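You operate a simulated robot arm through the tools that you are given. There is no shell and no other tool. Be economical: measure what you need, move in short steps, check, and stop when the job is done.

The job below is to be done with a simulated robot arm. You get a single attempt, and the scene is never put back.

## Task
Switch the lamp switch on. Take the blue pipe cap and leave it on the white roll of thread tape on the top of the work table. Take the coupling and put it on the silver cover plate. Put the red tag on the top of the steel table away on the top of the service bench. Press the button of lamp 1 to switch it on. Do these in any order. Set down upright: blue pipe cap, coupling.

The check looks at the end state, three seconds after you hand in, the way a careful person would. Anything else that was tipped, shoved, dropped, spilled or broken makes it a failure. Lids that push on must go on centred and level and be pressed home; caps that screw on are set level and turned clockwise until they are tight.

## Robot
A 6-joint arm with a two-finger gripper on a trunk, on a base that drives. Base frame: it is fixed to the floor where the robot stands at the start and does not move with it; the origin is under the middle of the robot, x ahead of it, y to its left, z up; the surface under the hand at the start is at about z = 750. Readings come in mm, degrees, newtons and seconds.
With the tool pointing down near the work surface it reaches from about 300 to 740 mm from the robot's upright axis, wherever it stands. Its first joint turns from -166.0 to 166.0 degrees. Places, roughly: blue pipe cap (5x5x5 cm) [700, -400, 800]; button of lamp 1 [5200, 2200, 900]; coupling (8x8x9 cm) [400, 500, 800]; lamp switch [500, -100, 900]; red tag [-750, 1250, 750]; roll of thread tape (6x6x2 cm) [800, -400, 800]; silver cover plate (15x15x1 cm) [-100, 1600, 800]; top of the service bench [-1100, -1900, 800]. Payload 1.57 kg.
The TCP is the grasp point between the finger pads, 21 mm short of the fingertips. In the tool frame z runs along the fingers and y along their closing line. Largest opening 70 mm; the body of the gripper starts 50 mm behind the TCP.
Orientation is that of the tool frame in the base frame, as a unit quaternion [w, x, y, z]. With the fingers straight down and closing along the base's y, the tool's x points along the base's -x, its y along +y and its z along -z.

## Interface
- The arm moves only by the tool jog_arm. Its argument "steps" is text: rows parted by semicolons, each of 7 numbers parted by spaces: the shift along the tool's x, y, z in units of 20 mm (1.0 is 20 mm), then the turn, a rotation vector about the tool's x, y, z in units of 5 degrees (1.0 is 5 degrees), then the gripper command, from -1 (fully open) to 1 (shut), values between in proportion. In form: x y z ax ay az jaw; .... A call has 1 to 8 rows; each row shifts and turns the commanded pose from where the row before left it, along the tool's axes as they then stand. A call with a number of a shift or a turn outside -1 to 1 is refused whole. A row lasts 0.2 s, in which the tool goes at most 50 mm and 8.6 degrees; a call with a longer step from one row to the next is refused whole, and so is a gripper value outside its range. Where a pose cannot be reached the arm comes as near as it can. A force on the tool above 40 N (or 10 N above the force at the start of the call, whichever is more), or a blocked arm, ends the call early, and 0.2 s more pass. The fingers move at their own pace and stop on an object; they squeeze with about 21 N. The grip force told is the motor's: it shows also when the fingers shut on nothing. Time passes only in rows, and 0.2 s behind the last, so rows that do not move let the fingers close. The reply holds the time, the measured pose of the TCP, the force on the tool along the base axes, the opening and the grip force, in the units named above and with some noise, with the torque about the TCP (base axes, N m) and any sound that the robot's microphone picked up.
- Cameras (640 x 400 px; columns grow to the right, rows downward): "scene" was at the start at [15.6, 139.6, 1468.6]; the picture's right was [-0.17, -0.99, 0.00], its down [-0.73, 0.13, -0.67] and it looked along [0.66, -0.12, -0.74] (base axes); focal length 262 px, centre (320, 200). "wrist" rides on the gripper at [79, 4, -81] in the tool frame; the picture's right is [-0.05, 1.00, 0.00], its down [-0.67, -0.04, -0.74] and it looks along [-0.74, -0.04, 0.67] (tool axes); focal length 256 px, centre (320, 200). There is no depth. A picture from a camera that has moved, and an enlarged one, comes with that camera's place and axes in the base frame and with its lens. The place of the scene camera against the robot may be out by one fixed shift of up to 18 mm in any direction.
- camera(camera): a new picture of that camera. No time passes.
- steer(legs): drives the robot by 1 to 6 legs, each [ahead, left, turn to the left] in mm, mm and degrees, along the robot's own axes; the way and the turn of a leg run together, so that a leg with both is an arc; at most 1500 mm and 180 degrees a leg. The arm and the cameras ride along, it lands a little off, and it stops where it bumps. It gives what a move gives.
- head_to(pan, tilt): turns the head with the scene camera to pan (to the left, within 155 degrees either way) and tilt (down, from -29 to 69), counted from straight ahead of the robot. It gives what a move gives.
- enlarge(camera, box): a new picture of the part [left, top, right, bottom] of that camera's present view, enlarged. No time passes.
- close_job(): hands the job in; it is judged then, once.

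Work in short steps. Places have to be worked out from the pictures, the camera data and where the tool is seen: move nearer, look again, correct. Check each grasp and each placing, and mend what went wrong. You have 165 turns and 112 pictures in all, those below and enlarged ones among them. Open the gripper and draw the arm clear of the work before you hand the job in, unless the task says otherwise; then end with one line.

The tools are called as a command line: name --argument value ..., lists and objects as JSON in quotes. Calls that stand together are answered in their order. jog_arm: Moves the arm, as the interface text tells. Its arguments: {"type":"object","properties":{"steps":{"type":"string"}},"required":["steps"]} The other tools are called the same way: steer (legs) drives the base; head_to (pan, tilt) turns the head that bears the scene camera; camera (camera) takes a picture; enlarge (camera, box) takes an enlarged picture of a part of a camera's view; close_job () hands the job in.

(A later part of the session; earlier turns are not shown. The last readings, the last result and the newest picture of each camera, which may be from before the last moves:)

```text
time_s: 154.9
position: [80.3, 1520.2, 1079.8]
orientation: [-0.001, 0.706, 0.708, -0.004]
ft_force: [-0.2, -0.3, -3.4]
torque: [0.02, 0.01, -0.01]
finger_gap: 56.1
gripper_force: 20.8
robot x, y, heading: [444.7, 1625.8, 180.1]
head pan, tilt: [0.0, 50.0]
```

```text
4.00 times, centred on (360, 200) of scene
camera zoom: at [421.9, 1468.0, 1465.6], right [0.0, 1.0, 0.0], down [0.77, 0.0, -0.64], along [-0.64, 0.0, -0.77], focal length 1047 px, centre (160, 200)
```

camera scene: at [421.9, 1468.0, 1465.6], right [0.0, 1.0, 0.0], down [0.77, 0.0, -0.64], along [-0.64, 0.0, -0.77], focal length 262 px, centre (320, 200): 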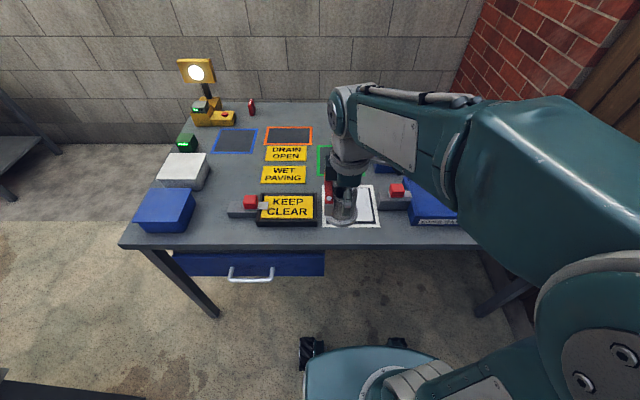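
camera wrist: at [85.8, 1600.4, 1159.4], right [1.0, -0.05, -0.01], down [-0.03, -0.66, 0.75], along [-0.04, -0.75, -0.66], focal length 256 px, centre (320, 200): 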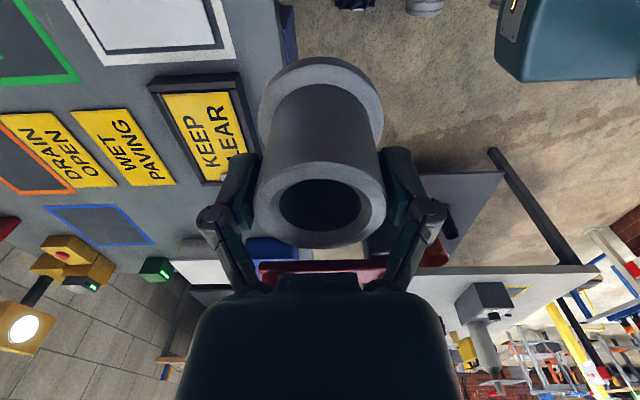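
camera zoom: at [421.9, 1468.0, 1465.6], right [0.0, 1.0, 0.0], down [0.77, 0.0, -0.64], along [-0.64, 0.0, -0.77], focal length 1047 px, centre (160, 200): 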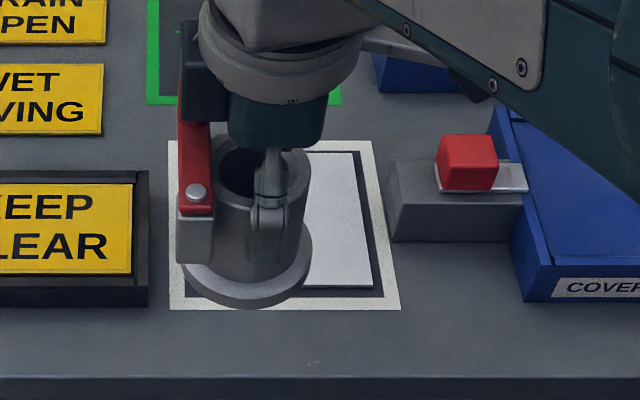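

The plate sits within the painted white square. I move the held coupling to the +y side so the wrist camera can see the plate.

jog_arm --steps "0.94 -0.9 0.4 0 0 0 1;0.94 -0.9 0.4 0 0 0 1;0.94 -0.9 0.4 0 0 0 1;0.94 -0.9 0.4 0 0 0 1;0.94 -0.9 0.4 0 0 0 1;0.94 -0.9 0.4 0 0 0 1;0.94 -0.9 0.4 0 0 0 1;0.94 -0.9 0.4 0 0 0 1"

camera --camera "wrist"

enlarge --camera "scene" --box '[290, 150, 430, 250]'

```text
time_s: 156.7
position: [-65.2, 1670.6, 1015.2]
orientation: [-0.001, 0.706, 0.708, -0.005]
ft_force: [0.7, -0.4, -3.1]
torque: [-0.02, 0.02, -0.01]
finger_gap: 55.8
gripper_force: 21.2
robot x, y, heading: [441.3, 1624.0, -180.1]
head pan, tilt: [0.0, 50.0]
```

```text
38 pictures are left
camera wrist: at [-60.0, 1751.1, 1096.0], right [1.0, -0.05, -0.01], down [-0.03, -0.66, 0.75], along [-0.04, -0.75, -0.66], focal length 256 px, centre (320, 200)
```

wrist: 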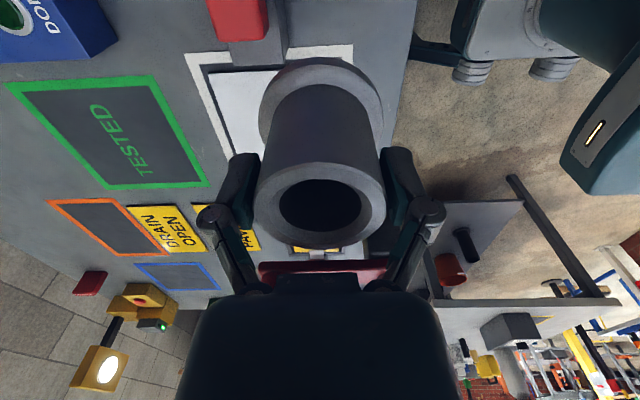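

```text
4.00 times, centred on (360, 200) of scene
camera zoom: at [421.1, 1471.2, 1465.8], right [0.0, 1.0, 0.0], down [0.77, 0.0, -0.64], along [-0.64, 0.0, -0.77], focal length 1047 px, centre (160, 200)
```

zoom: 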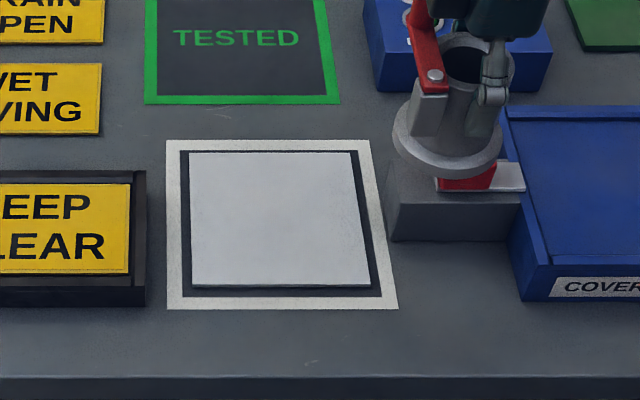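

Triangulating scene and wrist views puts the plate top at z≈807, centre (-113,1567). I move the coupling above it, staying high.

jog_arm --steps "-0.87 -0.4 0.2 0 0 0 1;-0.87 -0.4 0.2 0 0 0 1;-0.87 -0.4 0.4 0 0 0 1;-0.87 -0.4 0.4 0 0 0 1;-0.87 -0.4 0.7 0 0 0 1;-0.87 -0.4 0.8 0 0 0 1;0 0 0.7 0 0 0 1;0 0 0 0 0 0 1"

enlarge --camera "scene" --box '[290, 150, 430, 250]'

camera --camera "wrist"

```text
time_s: 158.5
position: [-112.9, 1567.1, 947.9]
orientation: [-0.001, 0.706, 0.708, -0.004]
ft_force: [-0.2, -0.3, -2.5]
torque: [0.02, 0.04, -0.02]
finger_gap: 55.7
gripper_force: 21.1
robot x, y, heading: [437.7, 1623.8, 180.0]
head pan, tilt: [0.0, 50.0]
```

```text
4.00 times, centred on (360, 200) of scene
camera zoom: at [420.7, 1470.0, 1465.7], right [0.0, 1.0, 0.0], down [0.77, 0.0, -0.64], along [-0.64, 0.0, -0.77], focal length 1047 px, centre (160, 200)
```

zoom: 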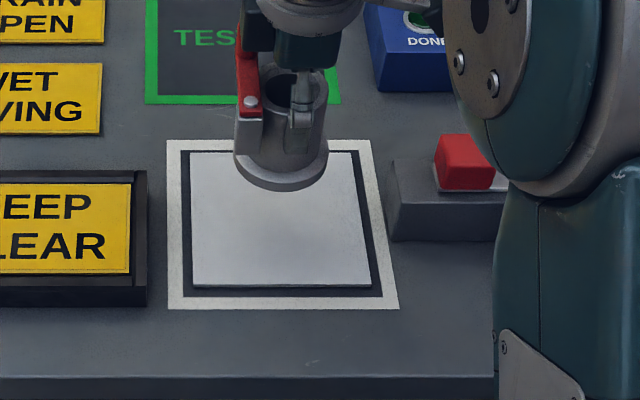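

```text
35 pictures are left
camera wrist: at [-107.3, 1647.1, 1027.4], right [1.0, -0.05, -0.01], down [-0.03, -0.66, 0.75], along [-0.04, -0.75, -0.66], focal length 256 px, centre (320, 200)
```

wrist: 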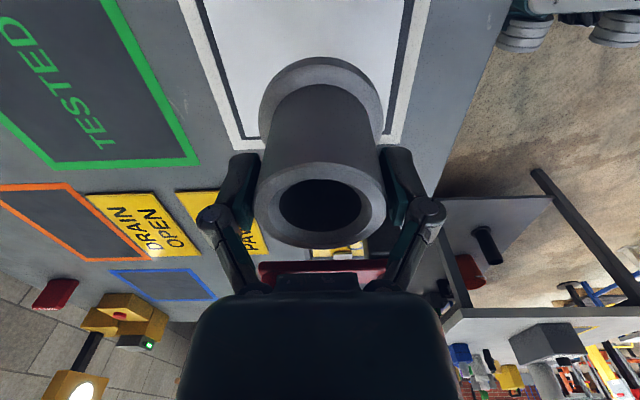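

The coupling is within a few mm of the plate centre in both views. I lower 60 mm with a small correction, then go gently to contact.

jog_arm --steps "0.05 -0.1 0.8 0 0 0 1;0.05 -0.1 0.8 0 0 0 1;0 0 0.8 0 0 0 1;0 0 0.6 0 0 0 1;0 0 0.25 0 0 0 1;0 0 0.15 0 0 0 1;0 0 0.15 0 0 0 1;0 0 0 0 0 0 1"

enlarge --camera "scene" --box '[310, 160, 410, 240]'

```text
time_s: 160.3
position: [-116.9, 1565.6, 876.9]
orientation: [-0.001, 0.705, 0.709, -0.004]
ft_force: [-0.3, -0.7, -2.8]
torque: [-0.01, 0.0, -0.01]
finger_gap: 55.8
gripper_force: 20.8
robot x, y, heading: [445.4, 1627.7, 180.2]
head pan, tilt: [0.0, 50.0]
```

```text
5.00 times, centred on (360, 200) of scene
camera zoom: at [420.7, 1470.0, 1465.7], right [0.0, 1.0, 0.0], down [0.77, 0.0, -0.64], along [-0.64, 0.0, -0.77], focal length 1308 px, centre (120, 200)
```

zoom: 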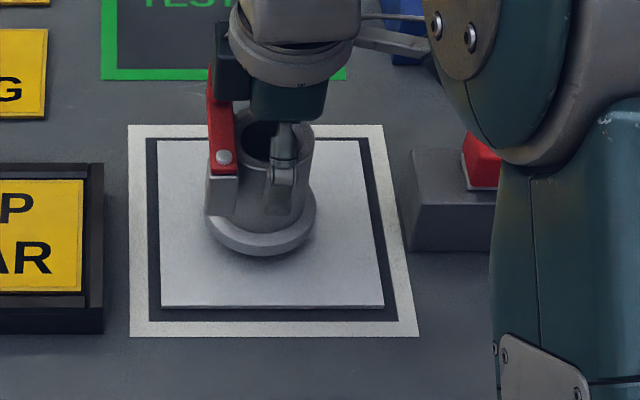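

Not yet touching. I continue down in 3 mm steps until the force changes.

jog_arm --steps "0 0 0.15 0 0 0 1;0 0 0.15 0 0 0 1;0 0 0.1 0 0 0 1;0 0 0 0 0 0 1"

jog_arm --steps "0 0 0.1 0 0 0 1;0 0 0.1 0 0 0 1;0 0 0 0 0 0 1"

enlarge --camera "scene" --box '[310, 160, 410, 240]'

```text
time_s: 161.3
position: [-116.6, 1566.3, 868.0]
orientation: [-0.001, 0.706, 0.708, -0.003]
ft_force: [0.4, -0.4, -2.4]
torque: [0.02, -0.03, 0.01]
finger_gap: 55.7
gripper_force: 20.9
robot x, y, heading: [446.4, 1628.5, 180.1]
head pan, tilt: [0.0, 50.0]
```

```text
time_s: 162.1
position: [-116.9, 1566.6, 865.3]
orientation: [-0.001, 0.706, 0.708, -0.005]
ft_force: [5.4, -0.7, 12.3]
torque: [-0.05, -0.16, 0.01]
finger_gap: 55.9
gripper_force: 21.2
robot x, y, heading: [442.4, 1627.3, 179.9]
head pan, tilt: [0.0, 50.0]
```

```text
5.00 times, centred on (360, 200) of scene
camera zoom: at [422.0, 1470.2, 1465.8], right [0.0, 1.0, 0.0], down [0.77, 0.0, -0.64], along [-0.64, 0.0, -0.77], focal length 1308 px, centre (120, 200)
```

zoom: 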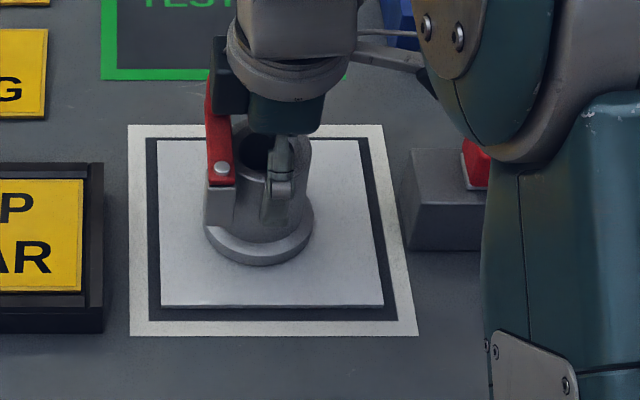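

Contact (12 N) at TCP z≈865 and the coupling sits well within the plate. I release and rise straight up.

jog_arm --steps "0 0 -0.08 0 0 0 1;0 0 0 0 0 0 0.3;0 0 0 0 0 0 -0.5;0 0 0 0 0 0 -1;0 0 0 0 0 0 -1"

jog_arm --steps "0 0 -0.6 0 0 0 -1;0 0 -0.8 0 0 0 -1;0 0 -1 0 0 0 -1;0 0 -1 0 0 0 -1;0 0 -1 0 0 0 -1;0 0 -1 0 0 0 -1;0 0.5 -1 0 0 0 -1;0 0.5 -1 0 0 0 -1"

enlarge --camera "scene" --box '[280, 130, 440, 250]'

```text
time_s: 163.3
position: [-117.4, 1566.9, 866.3]
orientation: [0.0, 0.706, 0.709, -0.004]
ft_force: [0.4, 0.1, -0.2]
torque: [-0.04, 0.01, 0.0]
finger_gap: 70.2
gripper_force: 0.1
robot x, y, heading: [441.4, 1626.0, 179.8]
head pan, tilt: [0.0, 50.0]
```

```text
time_s: 165.1
position: [-94.6, 1569.0, 1016.3]
orientation: [-0.001, 0.706, 0.709, -0.004]
ft_force: [-0.6, -0.7, -0.2]
torque: [-0.03, 0.02, -0.04]
finger_gap: 69.8
gripper_force: 0.0
robot x, y, heading: [446.5, 1626.9, 179.9]
head pan, tilt: [0.0, 50.0]
```

```text
3.33 times, centred on (360, 190) of scene
camera zoom: at [421.1, 1470.2, 1465.8], right [0.0, 1.0, 0.0], down [0.77, 0.0, -0.64], along [-0.64, 0.0, -0.77], focal length 872 px, centre (187, 233)
```

zoom: 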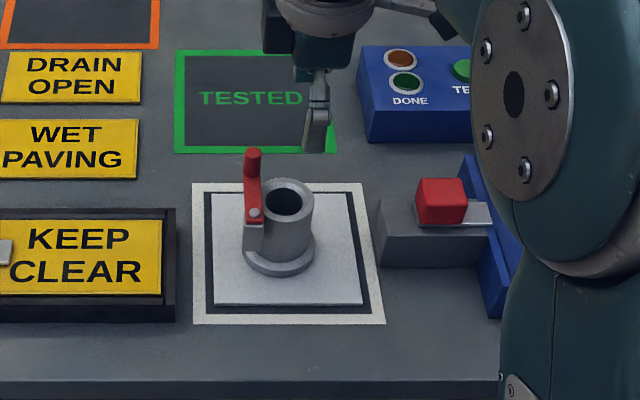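

The coupling stands upright on the silver plate. Next is lamp 1: I tuck the arm, back away and take the corridor at y≈1200 towards x≈5200.

jog_arm --steps "0 1 -0.3 0 0 0 0;0 1 -0.3 0 0 0 0;0 1 -0.3 0 0 0 0;0 1 -0.3 0 0 0 0;0 1 -0.3 0 0 0 0;0 1 -0.3 0 0 0 0;0 1 -0.3 0 0 0 0;0 1 -0.3 0 0 0 0"

steer --legs '[[-150, 420, 0], [-900, 0, 0], [0, 0, -90]]'

head_to --pan -70 --tilt 18

camera --camera "scene"

```text
time_s: 166.9
position: [66.6, 1569.4, 1059.9]
orientation: [0.0, 0.706, 0.708, -0.004]
ft_force: [-0.7, -0.3, 0.9]
torque: [0.0, 0.02, 0.0]
finger_gap: 35.4
gripper_force: 0.0
robot x, y, heading: [440.0, 1626.3, 179.9]
head pan, tilt: [0.0, 50.0]
```

```text
time_s: 177.7
position: [1440.2, 1576.3, 1060.3]
orientation: [-0.003, 1.0, -0.011, -0.003]
ft_force: [0.0, 0.4, 0.2]
torque: [0.0, 0.02, 0.01]
finger_gap: 35.2
gripper_force: 0.0
robot x, y, heading: [1487.7, 1196.7, 88.7]
head pan, tilt: [0.0, 50.0]
```

```text
time_s: 179.1
position: [1440.0, 1575.4, 1061.6]
orientation: [-0.004, 1.0, -0.01, -0.003]
ft_force: [0.3, 0.3, -1.2]
torque: [-0.03, 0.0, 0.0]
finger_gap: 35.0
gripper_force: 0.0
robot x, y, heading: [1485.2, 1202.3, 88.9]
head pan, tilt: [-70.0, 18.0]
```

```text
31 pictures are left
camera scene: at [1416.9, 1171.7, 1514.9], right [0.32, -0.95, 0.0], down [-0.29, -0.1, -0.95], along [0.9, 0.3, -0.31], focal length 262 px, centre (320, 200)
```

scene: 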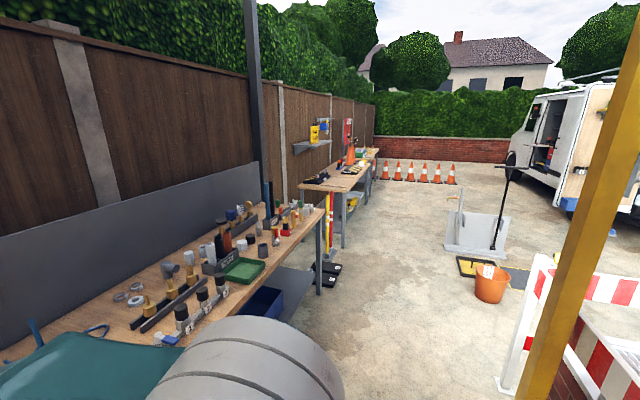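

The corridor is wide and clear. I drive right to x≈4700 and look for lamp 1.

steer --legs '[[0, -1500, 1], [0, -1500, 0], [0, -300, 0]]'

head_to --pan -25 --tilt 28

camera --camera "scene"

```text
time_s: 195.4
position: [4760.2, 1528.4, 1061.3]
orientation: [-0.003, 1.0, -0.005, -0.002]
ft_force: [-0.1, -0.6, -0.5]
torque: [-0.01, 0.01, 0.01]
finger_gap: 35.2
gripper_force: 0.1
robot x, y, heading: [4815.8, 1150.5, 89.3]
head pan, tilt: [-70.0, 18.0]
```

```text
time_s: 196.5
position: [4766.7, 1527.1, 1061.8]
orientation: [-0.003, 1.0, -0.005, -0.004]
ft_force: [0.5, 1.0, -0.3]
torque: [0.02, -0.02, 0.0]
finger_gap: 35.1
gripper_force: 0.1
robot x, y, heading: [4814.8, 1153.7, 89.6]
head pan, tilt: [-25.0, 28.0]
```

```text
30 pictures are left
camera scene: at [4698.4, 1175.4, 1498.6], right [0.9, -0.43, 0.0], down [-0.2, -0.42, -0.88], along [0.38, 0.8, -0.47], focal length 262 px, centre (320, 200)
```

scene: 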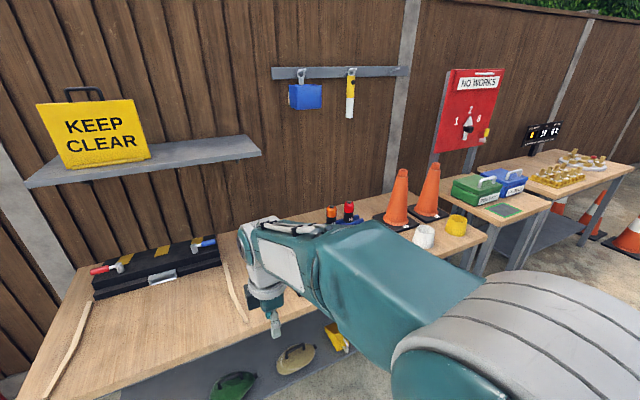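

enlarge --camera "scene" --box '[290, 180, 390, 240]'

```text
6.40 times, centred on (340, 210) of scene
camera zoom: at [4698.4, 1175.4, 1498.6], right [0.9, -0.43, 0.0], down [-0.2, -0.42, -0.88], along [0.38, 0.8, -0.47], focal length 1675 px, centre (192, 136)
```

zoom: 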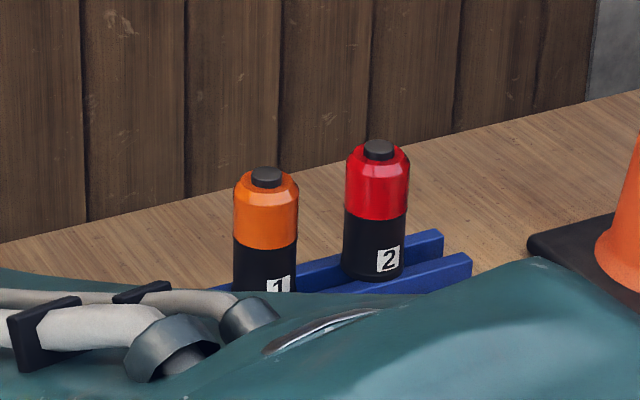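

Lamp 1 is the orange lamp with the black button on top, at about (5204,2115,900). I drive closer: right 385, ahead 290.

steer --legs '[[0, -385, 0.5], [290, 0, 0]]'

jog_arm --steps "0 0 0 0 0 0 1;0 0 0 0 0 0 1;0 0 0 0 0 0 1"

camera --camera "wrist"

head_to --pan 10 --tilt 40

camera --camera "scene"

```text
time_s: 200.6
position: [5148.6, 1822.8, 1059.8]
orientation: [-0.004, 1.0, 0.0, -0.003]
ft_force: [0.1, -0.7, -0.6]
torque: [-0.01, -0.04, 0.0]
finger_gap: 34.9
gripper_force: 0.1
robot x, y, heading: [5198.7, 1447.4, 89.8]
head pan, tilt: [-25.0, 28.0]
```

```text
time_s: 201.3
position: [5148.3, 1823.0, 1060.5]
orientation: [-0.004, 1.0, -0.001, -0.003]
ft_force: [-0.5, 0.9, -0.1]
torque: [-0.01, 0.02, 0.0]
finger_gap: 0.0
gripper_force: 20.6
robot x, y, heading: [5200.1, 1446.8, 89.6]
head pan, tilt: [-25.0, 28.0]
```

```text
28 pictures are left
camera wrist: at [5228.6, 1818.0, 1141.0], right [-0.06, -1.0, -0.01], down [-0.66, 0.03, 0.75], along [-0.75, 0.05, -0.66], focal length 256 px, centre (320, 200)
```

wrist: 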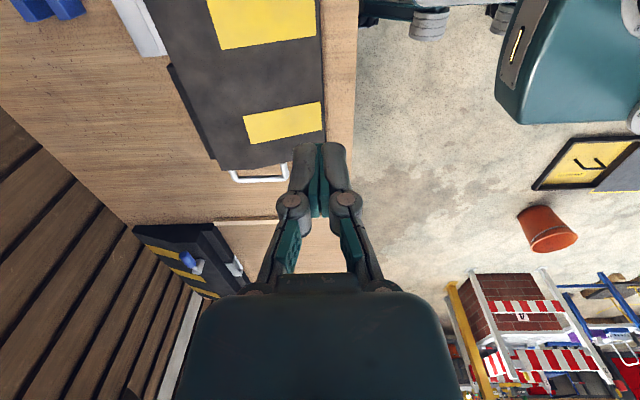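

```text
time_s: 202.4
position: [5149.7, 1823.3, 1061.1]
orientation: [-0.003, 1.0, 0.0, -0.004]
ft_force: [-0.3, 0.0, 1.0]
torque: [0.0, 0.05, -0.02]
finger_gap: 0.0
gripper_force: 20.2
robot x, y, heading: [5201.4, 1446.2, 89.8]
head pan, tilt: [10.0, 40.0]
```

```text
27 pictures are left
camera scene: at [5028.7, 1470.7, 1479.9], right [0.99, 0.17, 0.0], down [0.11, -0.63, -0.77], along [-0.13, 0.75, -0.64], focal length 262 px, centre (320, 200)
```

scene: 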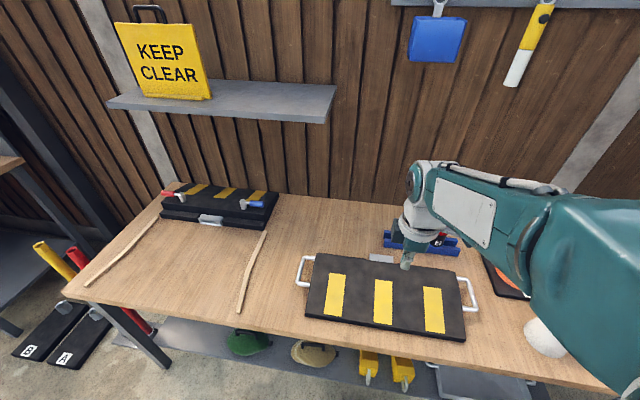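

The lamps stand ahead behind the hand. I move the shut gripper over toward lamp 1, staying 80 mm above it.

jog_arm --steps "0.2 -1 0.15 0 0 0 1;0.2 -1 0.15 0 0 0 1;0.2 -1 0.15 0 0 0 1;0.2 -1 0.15 0 0 0 1;0.2 -1 0.15 0 0 0 1;0.2 -1 0.15 0 0 0 1;0.2 -1 0.15 0 0 0 1;0.2 -1 0.15 0 0 0 1"

jog_arm --steps "0.2 -1 0.2 0 0 0 1;0.2 -1 0.2 0 0 0 1;0.2 -1 0.2 0 0 0 1;0.2 -1 0.2 0 0 0 1;0.2 -1 0.2 0 0 0 1;0 0 0 0 0 0 1"

camera --camera "wrist"

```text
time_s: 204.2
position: [5180.1, 1983.9, 1039.4]
orientation: [-0.003, 1.0, -0.001, -0.003]
ft_force: [-1.0, -0.5, 1.2]
torque: [-0.02, 0.02, 0.04]
finger_gap: 0.0
gripper_force: 20.5
robot x, y, heading: [5203.5, 1449.0, 89.7]
head pan, tilt: [10.0, 40.0]
```

```text
time_s: 205.6
position: [5201.3, 2084.3, 1019.7]
orientation: [-0.004, 1.0, -0.001, -0.004]
ft_force: [0.3, -0.1, -0.3]
torque: [0.03, 0.01, -0.02]
finger_gap: 0.1
gripper_force: 20.7
robot x, y, heading: [5200.3, 1444.5, 89.8]
head pan, tilt: [10.0, 40.0]
```

```text
26 pictures are left
camera wrist: at [5280.6, 2079.4, 1099.3], right [-0.06, -1.0, -0.01], down [-0.66, 0.03, 0.75], along [-0.75, 0.05, -0.66], focal length 256 px, centre (320, 200)
```

wrist: 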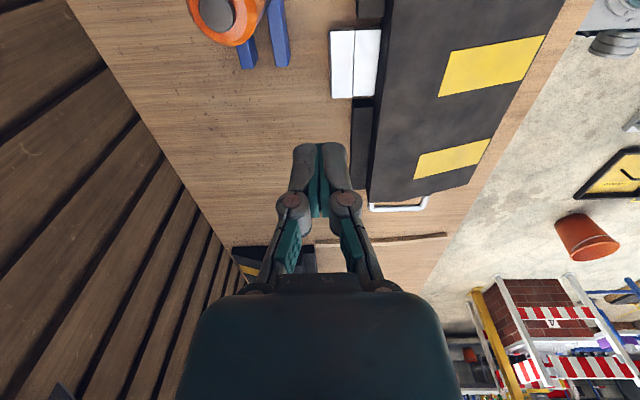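

Lamp 1's button is at about (5235,2163,870). I move nearly over it for a closer view.

jog_arm --steps "0.42 -0.82 0.2 0 0 0 1;0.42 -0.82 0.2 0 0 0 1;0.42 -0.82 0.2 0 0 0 1;0.42 -0.82 0.2 0 0 0 1;0 0 0 0 0 0 1"

camera --camera "wrist"

```text
time_s: 206.8
position: [5235.2, 2150.9, 1001.8]
orientation: [-0.004, 1.0, -0.001, -0.004]
ft_force: [-0.5, 0.7, -0.4]
torque: [-0.02, 0.0, 0.0]
finger_gap: 0.2
gripper_force: 21.0
robot x, y, heading: [5203.0, 1445.5, 89.7]
head pan, tilt: [10.0, 40.0]
```

```text
25 pictures are left
camera wrist: at [5315.7, 2146.1, 1081.8], right [-0.06, -1.0, -0.01], down [-0.66, 0.03, 0.75], along [-0.75, 0.05, -0.66], focal length 256 px, centre (320, 200)
```

wrist: 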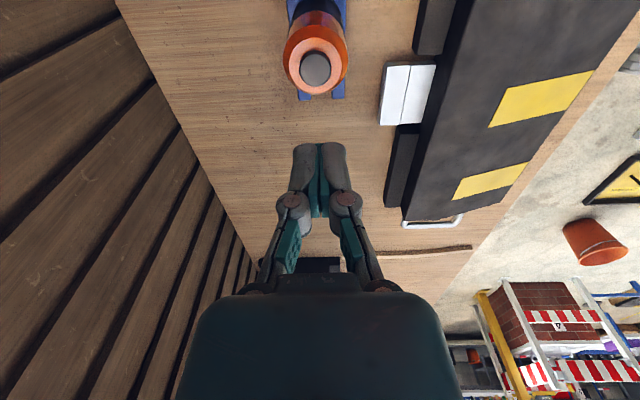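

The button triangulates to (5237,2156.5,881). I line up and lower to about 15 mm above it.

jog_arm --steps "0.05 -0.14 0.8 0 0 0 1;0.04 -0.14 0.8 0 0 0 1;0 0 0.8 0 0 0 1;0 0 0.8 0 0 0 1;0 0 0.8 0 0 0 1;0 0 0.2 0 0 0 1;0 0 0 0 0 0 1"

camera --camera "wrist"

```text
time_s: 208.4
position: [5236.2, 2154.3, 918.1]
orientation: [-0.004, 1.0, -0.002, -0.004]
ft_force: [-0.4, -0.6, -0.3]
torque: [-0.03, 0.0, -0.02]
finger_gap: 0.0
gripper_force: 20.9
robot x, y, heading: [5200.8, 1444.8, 89.8]
head pan, tilt: [10.0, 40.0]
```

```text
24 pictures are left
camera wrist: at [5315.9, 2150.7, 998.2], right [-0.06, -1.0, -0.01], down [-0.66, 0.03, 0.75], along [-0.75, 0.05, -0.66], focal length 256 px, centre (320, 200)
```

wrist: 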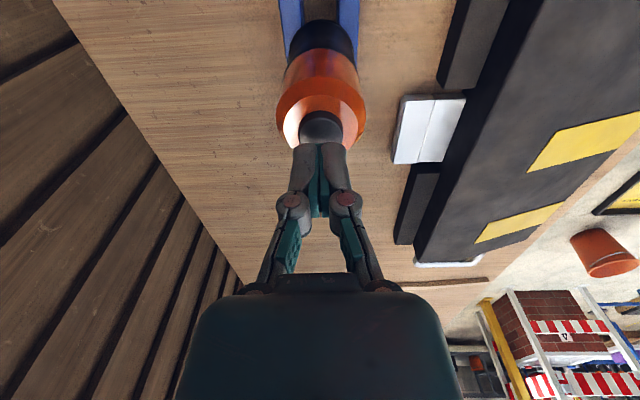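

Aligned over the button. I press down in small steps.

jog_arm --steps "0 -0.05 0.4 0 0 0 1;0 0 0.25 0 0 0 1;0 0 0.15 0 0 0 1;0 0 0.1 0 0 0 1;0 0 0 0 0 0 1"

```text
time_s: 209.6
position: [5236.1, 2155.5, 901.4]
orientation: [-0.004, 1.0, -0.001, -0.005]
ft_force: [-0.5, 1.8, 4.3]
torque: [0.04, 0.0, -0.03]
finger_gap: 5.9
gripper_force: 20.9
robot x, y, heading: [5201.7, 1444.6, 89.9]
head pan, tilt: [10.0, 40.0]
heard: click
```

A click was heard. I lift clear and check that lamp 1 is lit.

jog_arm --steps "0 0 -0.3 0 0 0 1;0 0 -0.7 0 0 0 1;0 0 -1 0 0 0 1;0 0 -1 0 0 0 1;0 0 -1 0 0 0 1;0 0 -1 0 0 0 1;0 0 0 0 0 0 1"

enlarge --camera "wrist" --box '[240, 0, 400, 110]'

```text
time_s: 211.2
position: [5237.4, 2156.0, 999.5]
orientation: [-0.003, 1.0, -0.001, -0.004]
ft_force: [-0.6, -1.1, 0.4]
torque: [0.01, 0.0, 0.01]
finger_gap: 0.0
gripper_force: 20.6
robot x, y, heading: [5199.5, 1446.5, 89.5]
head pan, tilt: [10.0, 40.0]
```

```text
3.64 times, centred on (320, 55) of wrist
camera zoom: at [5317.7, 2150.7, 1081.0], right [-0.06, -1.0, -0.01], down [-0.66, 0.03, 0.75], along [-0.75, 0.05, -0.66], focal length 931 px, centre (320, 727)
```

zoom: 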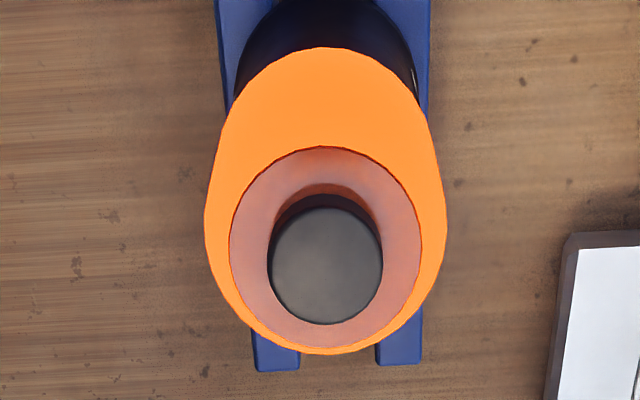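

Lamp 1 is lit. I tuck the arm back in, then retrace the route toward the red tag, keeping heading 90°.

jog_arm --steps "0 1 -0.5 0 0 0 1;0 1 -0.5 0 0 0 1;0 1 -0.5 0 0 0 1;0 1 -0.5 0 0 0 1;0 1 -0.5 0 0 0 1;0 1 -0.5 0 0 0 1;0 1 -0.5 0 0 0 1;0 1 -0.5 0 0 0 1"

jog_arm --steps "0 1 0 0 0 0 1;0 1 0 0 0 0 1;0 1 0 0 0 0 1;0 1 0 0 0 0 1;0 1 0 0 0 0 1;0 1 0 0 0 0 1;0 1 0 0 0 0 1;0 1 0 0 0 0 1"

steer --legs '[[-250, 0, 0], [0, 1500, 0], [0, 1500, 0], [0, 600, 0]]'

```text
time_s: 213.0
position: [5238.3, 1994.8, 1079.8]
orientation: [-0.003, 1.0, -0.001, -0.005]
ft_force: [-0.1, -0.2, 0.2]
torque: [0.0, 0.03, 0.01]
finger_gap: 0.0
gripper_force: 21.3
robot x, y, heading: [5202.2, 1447.1, 89.7]
head pan, tilt: [10.0, 40.0]
```

```text
time_s: 214.8
position: [5235.8, 1834.7, 1077.9]
orientation: [-0.003, 1.0, -0.001, -0.004]
ft_force: [1.0, 0.0, 0.0]
torque: [0.02, -0.01, 0.0]
finger_gap: 0.1
gripper_force: 21.2
robot x, y, heading: [5204.1, 1444.0, 89.9]
head pan, tilt: [10.0, 40.0]
```

```text
time_s: 233.9
position: [1587.2, 1605.4, 1076.5]
orientation: [-0.004, 1.0, -0.003, -0.006]
ft_force: [-0.3, 1.4, -0.2]
torque: [-0.04, 0.04, 0.01]
finger_gap: 0.0
gripper_force: 21.4
robot x, y, heading: [1548.4, 1220.0, 89.5]
head pan, tilt: [10.0, 40.0]
```

I continue: back behind the table to y≈-1290, right to x≈1900, then back to y≈-3270.

steer --legs '[[-1500, 0, 0.5], [-1000, 0, 0], [0, -370, 0], [-1500, 0, 0], [-490, 0, 0]]'

```text
time_s: 257.4
position: [1840.7, -2859.6, 1077.1]
orientation: [-0.004, 1.0, -0.015, -0.003]
ft_force: [0.2, 0.8, 0.4]
torque: [-0.01, -0.02, 0.01]
finger_gap: 0.0
gripper_force: 20.9
robot x, y, heading: [1796.0, -3250.2, 88.0]
head pan, tilt: [10.0, 40.0]
```

Heading drifted to 88°. I correct it and back off to y≈-3400 so the front stays clear of the platform, then go left to x≈-180 and look.

steer --legs '[[0, 0, 2], [-160, 0, 0], [0, 1500, 0], [0, 480, 0]]'

head_to --pan 35 --tilt 25

camera --camera "scene"

```text
time_s: 268.8
position: [-174.6, -3047.3, 1076.9]
orientation: [-0.004, 1.0, 0.015, -0.004]
ft_force: [-0.8, -0.5, 0.5]
torque: [-0.01, -0.01, 0.0]
finger_gap: 0.0
gripper_force: 20.8
robot x, y, heading: [-198.9, -3431.0, 91.3]
head pan, tilt: [10.0, 40.0]
```

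```text
time_s: 269.7
position: [-177.8, -3047.6, 1077.1]
orientation: [-0.004, 1.0, 0.015, -0.004]
ft_force: [-0.2, 1.3, 0.0]
torque: [0.0, -0.02, 0.02]
finger_gap: 0.0
gripper_force: 21.3
robot x, y, heading: [-195.7, -3433.6, 91.4]
head pan, tilt: [35.0, 25.0]
```

```text
22 pictures are left
camera scene: at [-410.2, -3426.8, 1503.2], right [0.8, 0.59, 0.0], down [0.25, -0.34, -0.91], along [-0.54, 0.73, -0.42], focal length 262 px, centre (320, 200)
```

scene: 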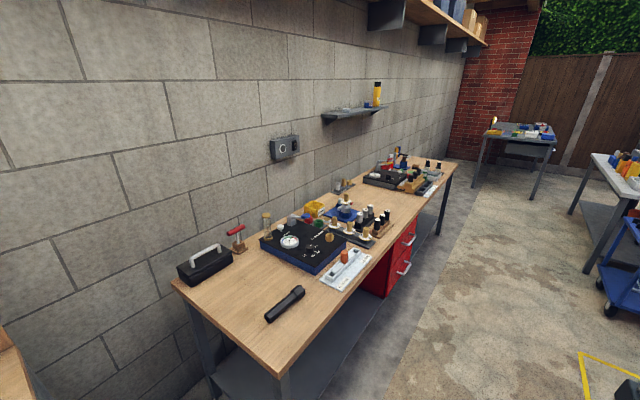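

The service bench top runs y -3126 to -824 with its front at x≈-770. I drive on to y≈350 near the steel table and then left toward x≈-700.

steer --legs '[[0, 0, -1.4], [1500, 0, 0], [1500, 0, 0], [780, 0, 0], [0, 480, 0]]'

head_to --pan 0 --tilt 42

camera --camera "scene"

```text
time_s: 290.6
position: [-608.5, 702.3, 1078.2]
orientation: [-0.003, 1.0, -0.004, -0.005]
ft_force: [0.5, -0.6, 1.0]
torque: [0.01, 0.03, -0.04]
finger_gap: 0.0
gripper_force: 20.4
robot x, y, heading: [-650.2, 310.6, 89.1]
head pan, tilt: [35.0, 25.0]
```

```text
time_s: 291.6
position: [-612.3, 702.5, 1076.5]
orientation: [-0.004, 1.0, -0.004, -0.003]
ft_force: [0.3, -0.2, -0.7]
torque: [0.0, 0.0, -0.01]
finger_gap: 0.1
gripper_force: 21.4
robot x, y, heading: [-644.3, 314.3, 89.1]
head pan, tilt: [0.0, 42.0]
```

```text
21 pictures are left
camera scene: at [-807.2, 339.1, 1477.0], right [1.0, -0.01, 0.0], down [-0.01, -0.67, -0.74], along [0.01, 0.74, -0.67], focal length 262 px, centre (320, 200)
```

scene: 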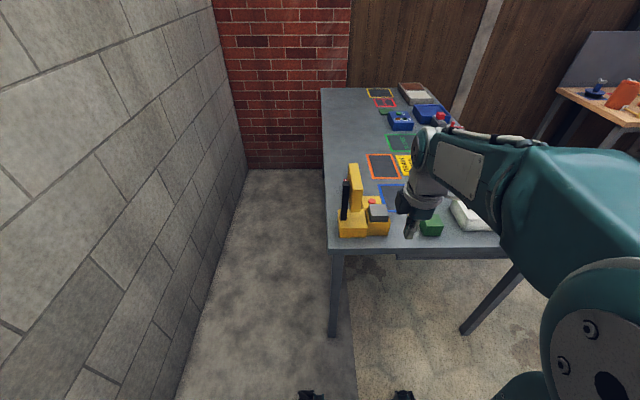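

The tag sits behind the lamp stand near (-684,1165). I approach from the right of the lamp: axis near (-385,545).

steer --legs '[[0, -262, 0.9], [230, 0, 0]]'

head_to --pan 15 --tilt 48

camera --camera "scene"

camera --camera "wrist"

```text
time_s: 294.9
position: [-354.3, 934.6, 1077.8]
orientation: [-0.003, 1.0, 0.004, -0.002]
ft_force: [-1.9, -0.4, 0.7]
torque: [-0.01, -0.03, -0.01]
finger_gap: 0.0
gripper_force: 21.4
robot x, y, heading: [-387.2, 540.6, 90.1]
head pan, tilt: [0.0, 42.0]
```

```text
time_s: 295.6
position: [-353.6, 933.4, 1078.2]
orientation: [-0.003, 1.0, 0.004, -0.003]
ft_force: [0.8, 0.7, 0.2]
torque: [0.0, 0.0, 0.01]
finger_gap: 0.0
gripper_force: 20.8
robot x, y, heading: [-386.9, 544.0, 90.1]
head pan, tilt: [15.0, 48.0]
```

```text
20 pictures are left
camera scene: at [-563.4, 560.1, 1468.5], right [0.97, 0.26, 0.0], down [0.19, -0.72, -0.67], along [-0.17, 0.65, -0.74], focal length 262 px, centre (320, 200)
```

scene: 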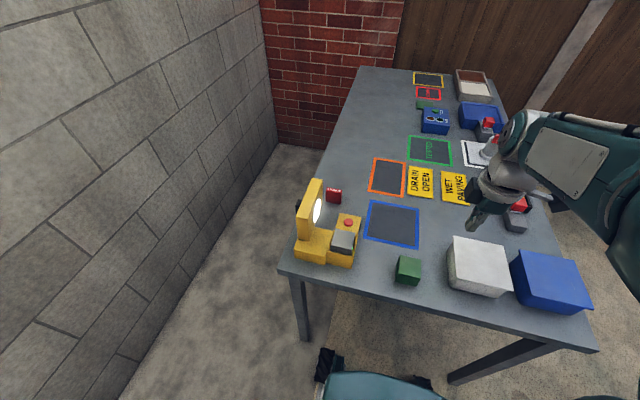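

```text
19 pictures are left
camera wrist: at [-273.6, 929.8, 1157.6], right [-0.05, -1.0, -0.01], down [-0.66, 0.02, 0.75], along [-0.75, 0.04, -0.66], focal length 256 px, centre (320, 200)
```

wrist: 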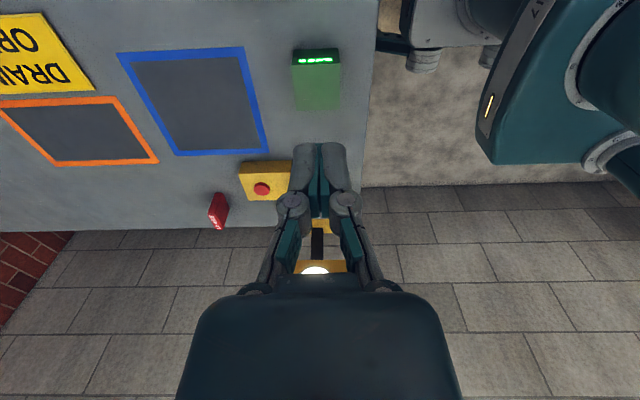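

enlarge --camera "wrist" --box '[180, 150, 300, 240]'

enlarge --camera "scene" --box '[290, 170, 370, 270]'

```text
4.44 times, centred on (240, 195) of wrist
camera zoom: at [-273.6, 929.8, 1157.6], right [-0.05, -1.0, -0.01], down [-0.66, 0.02, 0.75], along [-0.75, 0.04, -0.66], focal length 1138 px, centre (676, 222)
```

zoom: 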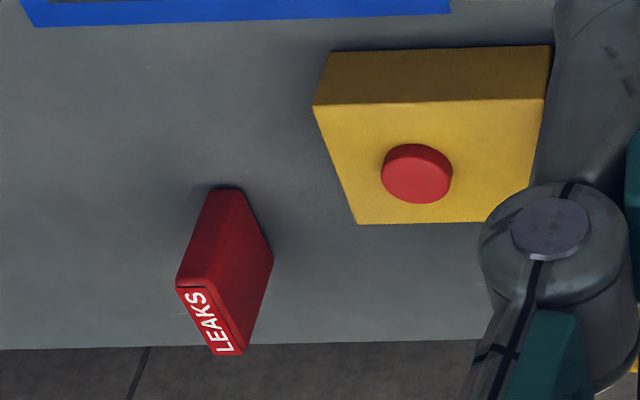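

```text
4.00 times, centred on (330, 220) of scene
camera zoom: at [-563.4, 560.1, 1468.5], right [0.97, 0.26, 0.0], down [0.19, -0.72, -0.67], along [-0.17, 0.65, -0.74], focal length 1047 px, centre (280, 120)
```

zoom: 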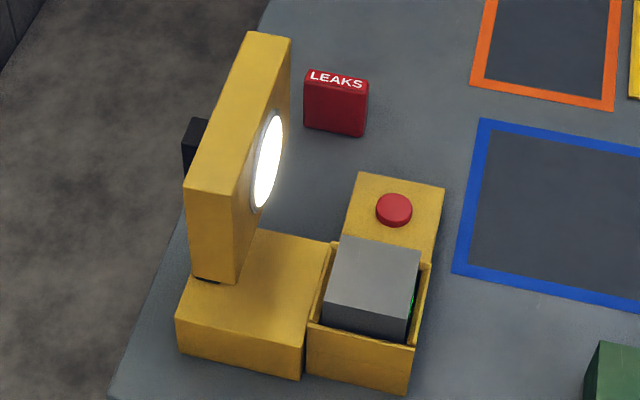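

The tag is a standing block about 58×20×65 mm, thin along y, top centre near (-664,1155,864). I shift the base 70 mm right to keep the forearm off the lamp, then bring the arm round at height.

steer --legs '[[0, -70, 0]]'

jog_arm --steps "-0.6 -1 0 0 0 0 -0.5;-0.6 -1 0 0 0 0 -0.5;-0.6 -1 0 0 0 0 -0.5;-0.6 -1 0 0 0 0 -0.5;-0.6 -1 0 0 0 0 -0.5;-0.6 -1 0 0 0 0 -0.5;-0.6 -1 0 0 0 0 -0.5;-0.6 -1 0 0 0 0 -0.5"

jog_arm --steps "-1 -0.4 0 0 0 0 -0.5;-1 -0.4 0 0 0 0 -0.5;-1 -0.4 0 0 0 0 -0.5;-1 -0.4 0 0 0 0 -0.5;-1 -0.4 0 0 0 0 -0.5;-1 -0.4 0 0 0 0 -0.5;-1 -0.4 0 0 0 0 -0.5;-1 -0.4 0 0 0 0 -0.5"

camera --camera "wrist"

```text
time_s: 296.6
position: [-311.1, 933.4, 1077.6]
orientation: [-0.004, 1.0, 0.006, 0.005]
ft_force: [-1.9, -0.3, -0.8]
torque: [-0.04, -0.11, 0.0]
finger_gap: 0.0
gripper_force: 20.9
robot x, y, heading: [-324.6, 544.6, 90.2]
head pan, tilt: [15.0, 48.0]
```

```text
time_s: 298.4
position: [-385.8, 1093.0, 1079.7]
orientation: [-0.004, 1.0, 0.005, -0.005]
ft_force: [0.0, 0.1, 0.5]
torque: [0.02, 0.01, 0.02]
finger_gap: 52.5
gripper_force: 0.1
robot x, y, heading: [-320.9, 542.2, 90.1]
head pan, tilt: [15.0, 48.0]
```

```text
time_s: 300.2
position: [-552.5, 1155.9, 1081.4]
orientation: [-0.004, 1.0, 0.007, -0.004]
ft_force: [-0.7, 0.5, -0.5]
torque: [-0.03, -0.01, 0.04]
finger_gap: 52.6
gripper_force: 0.0
robot x, y, heading: [-325.3, 543.0, 90.2]
head pan, tilt: [15.0, 48.0]
```

```text
16 pictures are left
camera wrist: at [-471.9, 1151.5, 1161.1], right [-0.04, -1.0, -0.01], down [-0.66, 0.02, 0.75], along [-0.75, 0.04, -0.66], focal length 256 px, centre (320, 200)
```

wrist: 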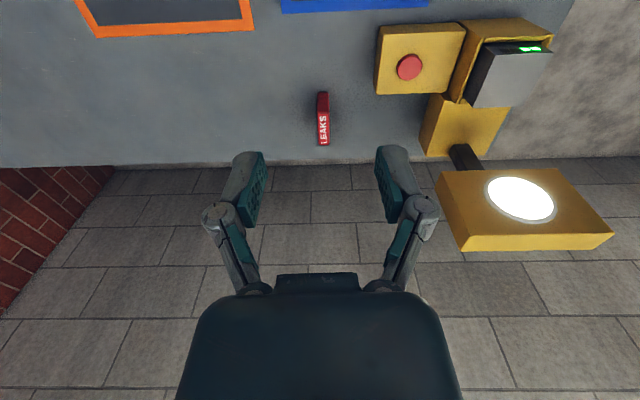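

Tag top is at (-670,1159,859). I move over it and descend partway.

jog_arm --steps "-0.98 -0.03 0.3 0 0 0 -0.5;-0.98 -0.03 0.5 0 0 0 -0.5;-0.98 -0.03 0.8 0 0 0 -0.5;-0.98 -0.03 0.9 0 0 0 -0.5;-0.98 -0.03 1 0 0 0 -0.5;-0.98 0 1 0 0 0 -0.5;0 0 1 0 0 0 -0.5;0 0 1 0 0 0 -0.5"

camera --camera "wrist"

camera --camera "scene"

```text
time_s: 302.1
position: [-670.5, 1159.5, 951.5]
orientation: [-0.003, 1.0, 0.007, -0.004]
ft_force: [-0.6, 0.6, 0.4]
torque: [0.02, 0.02, -0.01]
finger_gap: 52.2
gripper_force: 0.1
robot x, y, heading: [-324.3, 541.7, 90.3]
head pan, tilt: [15.0, 48.0]
```

```text
15 pictures are left
camera wrist: at [-590.9, 1155.0, 1032.5], right [-0.04, -1.0, -0.01], down [-0.66, 0.02, 0.75], along [-0.75, 0.04, -0.66], focal length 256 px, centre (320, 200)
```

wrist: 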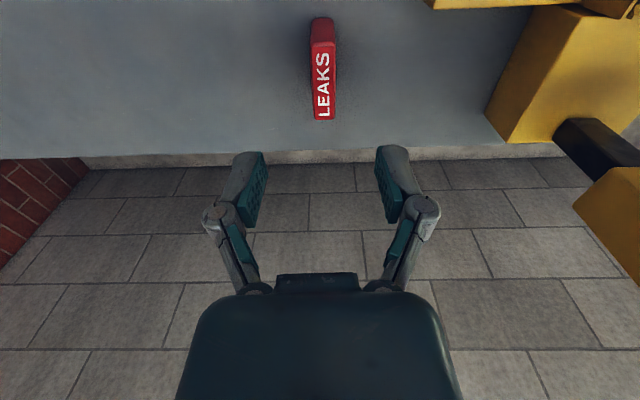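

```text
14 pictures are left
camera scene: at [-504.6, 561.4, 1468.2], right [0.97, 0.26, 0.0], down [0.2, -0.72, -0.67], along [-0.17, 0.64, -0.74], focal length 262 px, centre (320, 200)
```

scene: 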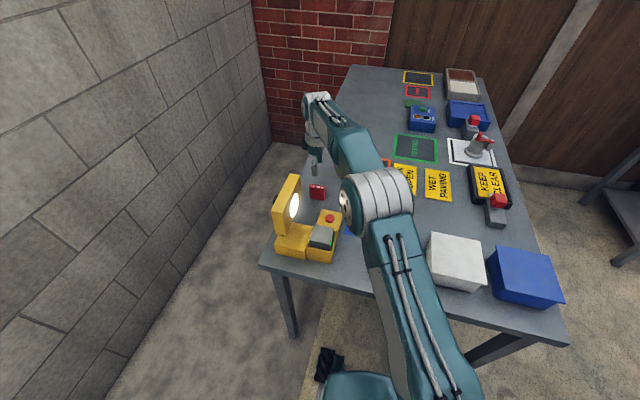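

Aligned; the tag top is at (-668,1159,864). I descend to TCP z≈846 and close.

jog_arm --steps "0.1 0 0.9 0 0 0 -0.5;0 0 0.9 0 0 0 -0.5;0 0 0.9 0 0 0 -0.5;0 0 0.9 0 0 0 -0.5;0 0 0.9 0 0 0 -0.5;0 0 0.75 0 0 0 -0.5;0 0 0 0 0 0 -0.5"

jog_arm --steps "0 0 0 0 0 0 0.4;0 0 0 0 0 0 1;0 0 0 0 0 0 1;0 0 0 0 0 0 1"

camera --camera "wrist"

```text
time_s: 303.6
position: [-669.5, 1158.7, 846.3]
orientation: [-0.005, 1.0, 0.006, -0.005]
ft_force: [0.7, 0.4, 0.4]
torque: [0.03, 0.04, 0.03]
finger_gap: 52.5
gripper_force: 0.1
robot x, y, heading: [-323.4, 545.2, 90.4]
head pan, tilt: [15.0, 48.0]
```

```text
time_s: 304.6
position: [-669.6, 1159.8, 847.6]
orientation: [-0.005, 1.0, 0.006, -0.004]
ft_force: [-1.1, 0.3, 2.9]
torque: [0.02, 0.02, -0.03]
finger_gap: 15.9
gripper_force: 21.6
robot x, y, heading: [-325.1, 543.1, 90.0]
head pan, tilt: [15.0, 48.0]
```

```text
13 pictures are left
camera wrist: at [-589.7, 1155.8, 927.0], right [-0.04, -1.0, -0.01], down [-0.66, 0.02, 0.75], along [-0.75, 0.04, -0.66], focal length 256 px, centre (320, 200)
```

wrist: 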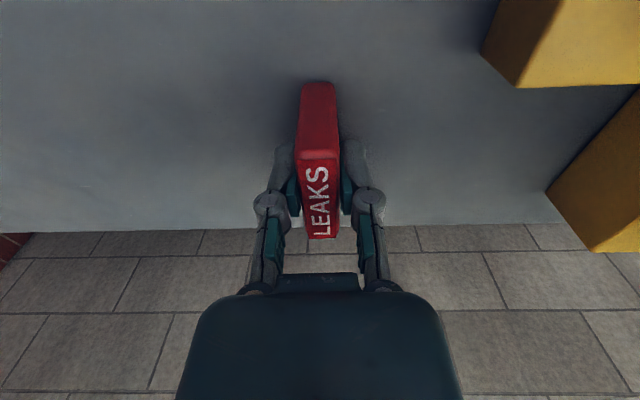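

The tag is held (15.9 mm). I lift straight up, then bring the arm back around the way it came.

jog_arm --steps "0 0 -0.7 0 0 0 1;0 0 -1 0 0 0 1;0 0 -1 0 0 0 1;0 0 -1 0 0 0 1;0 0 -1 0 0 0 1;0 0 -1 0 0 0 1;0 0 -1 0 0 0 1;0 0 -1 0 0 0 1"

jog_arm --steps "0 0 -1 0 0 0 1;0 0 -1 0 0 0 1;1 0 -1 0 0 0 1;1 0 -1 0 0 0 1;1 0 0 0 0 0 1;1 0 0 0 0 0 1;1 0 0 0 0 0 1;1 0 0 0 0 0 1"

jog_arm --steps "1 0.2 0 0 0 0 1;1 0.2 0 0 0 0 1;1 0.2 0 0 0 0 1;1 1 0 0 0 0 1;1 1 0 0 0 0 1;1 1 0 0 0 0 1;1 1 0 0 0 0 1;1 1 0 0 0 0 1"

jog_arm --steps "0.5 1 0 0 0 0 1;0.5 1 0 0 0 0 1;0.5 1 0 0 0 0 1;0.5 1 0 0 0 0 1;0 1 0 0 0 0 1;0 1 0 0 0 0 1;0 0 0 0 0 0 1"

```text
time_s: 306.4
position: [-669.0, 1157.9, 1002.1]
orientation: [-0.003, 1.0, 0.006, -0.003]
ft_force: [-0.4, -0.2, 0.0]
torque: [0.0, 0.01, 0.04]
finger_gap: 16.2
gripper_force: 21.1
robot x, y, heading: [-325.0, 543.2, 90.0]
head pan, tilt: [15.0, 48.0]
```

```text
time_s: 308.2
position: [-547.4, 1157.5, 1079.2]
orientation: [-0.004, 1.0, 0.007, -0.004]
ft_force: [-0.2, 0.7, -0.2]
torque: [0.02, 0.0, -0.02]
finger_gap: 16.4
gripper_force: 21.3
robot x, y, heading: [-324.7, 542.7, 90.2]
head pan, tilt: [15.0, 48.0]
```

```text
time_s: 310.1
position: [-383.7, 1048.1, 1076.7]
orientation: [-0.003, 1.0, 0.006, -0.005]
ft_force: [-0.2, 0.4, -0.3]
torque: [-0.02, -0.03, -0.03]
finger_gap: 15.9
gripper_force: 21.1
robot x, y, heading: [-328.7, 543.6, 90.4]
head pan, tilt: [15.0, 48.0]
```

```text
time_s: 311.6
position: [-344.0, 927.4, 1077.0]
orientation: [-0.004, 1.0, 0.005, -0.004]
ft_force: [0.4, 0.5, -0.5]
torque: [-0.02, 0.01, 0.03]
finger_gap: 15.7
gripper_force: 20.8
robot x, y, heading: [-327.8, 541.5, 90.2]
head pan, tilt: [15.0, 48.0]
```

I drive back along x≈-325 to y≈-1750 and turn to face the service bench.

steer --legs '[[-1500, 0, 0], [-800, 0, 0], [0, 0, 90]]'

head_to --pan 0 --tilt 42

camera --camera "scene"

```text
time_s: 326.9
position: [-703.1, -1790.8, 1077.0]
orientation: [0.0, 0.7, 0.714, -0.006]
ft_force: [-0.1, 0.4, 0.2]
torque: [0.01, 0.03, 0.01]
finger_gap: 16.0
gripper_force: 20.7
robot x, y, heading: [-317.4, -1765.7, -179.1]
head pan, tilt: [15.0, 48.0]
```

```text
time_s: 327.6
position: [-702.0, -1789.4, 1077.6]
orientation: [0.001, 0.7, 0.714, -0.006]
ft_force: [0.1, 0.2, 0.0]
torque: [0.0, 0.04, -0.04]
finger_gap: 15.8
gripper_force: 20.9
robot x, y, heading: [-322.1, -1768.8, -179.3]
head pan, tilt: [0.0, 42.0]
```

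```text
12 pictures are left
camera scene: at [-344.6, -1923.6, 1477.0], right [-0.01, 1.0, 0.0], down [0.67, 0.01, -0.74], along [-0.74, -0.01, -0.67], focal length 262 px, centre (320, 200)
```

scene: 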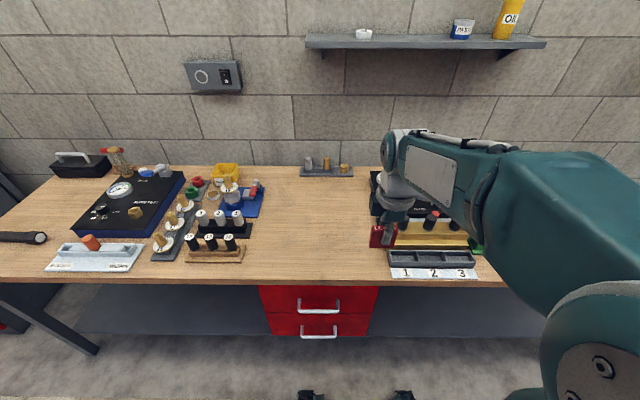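

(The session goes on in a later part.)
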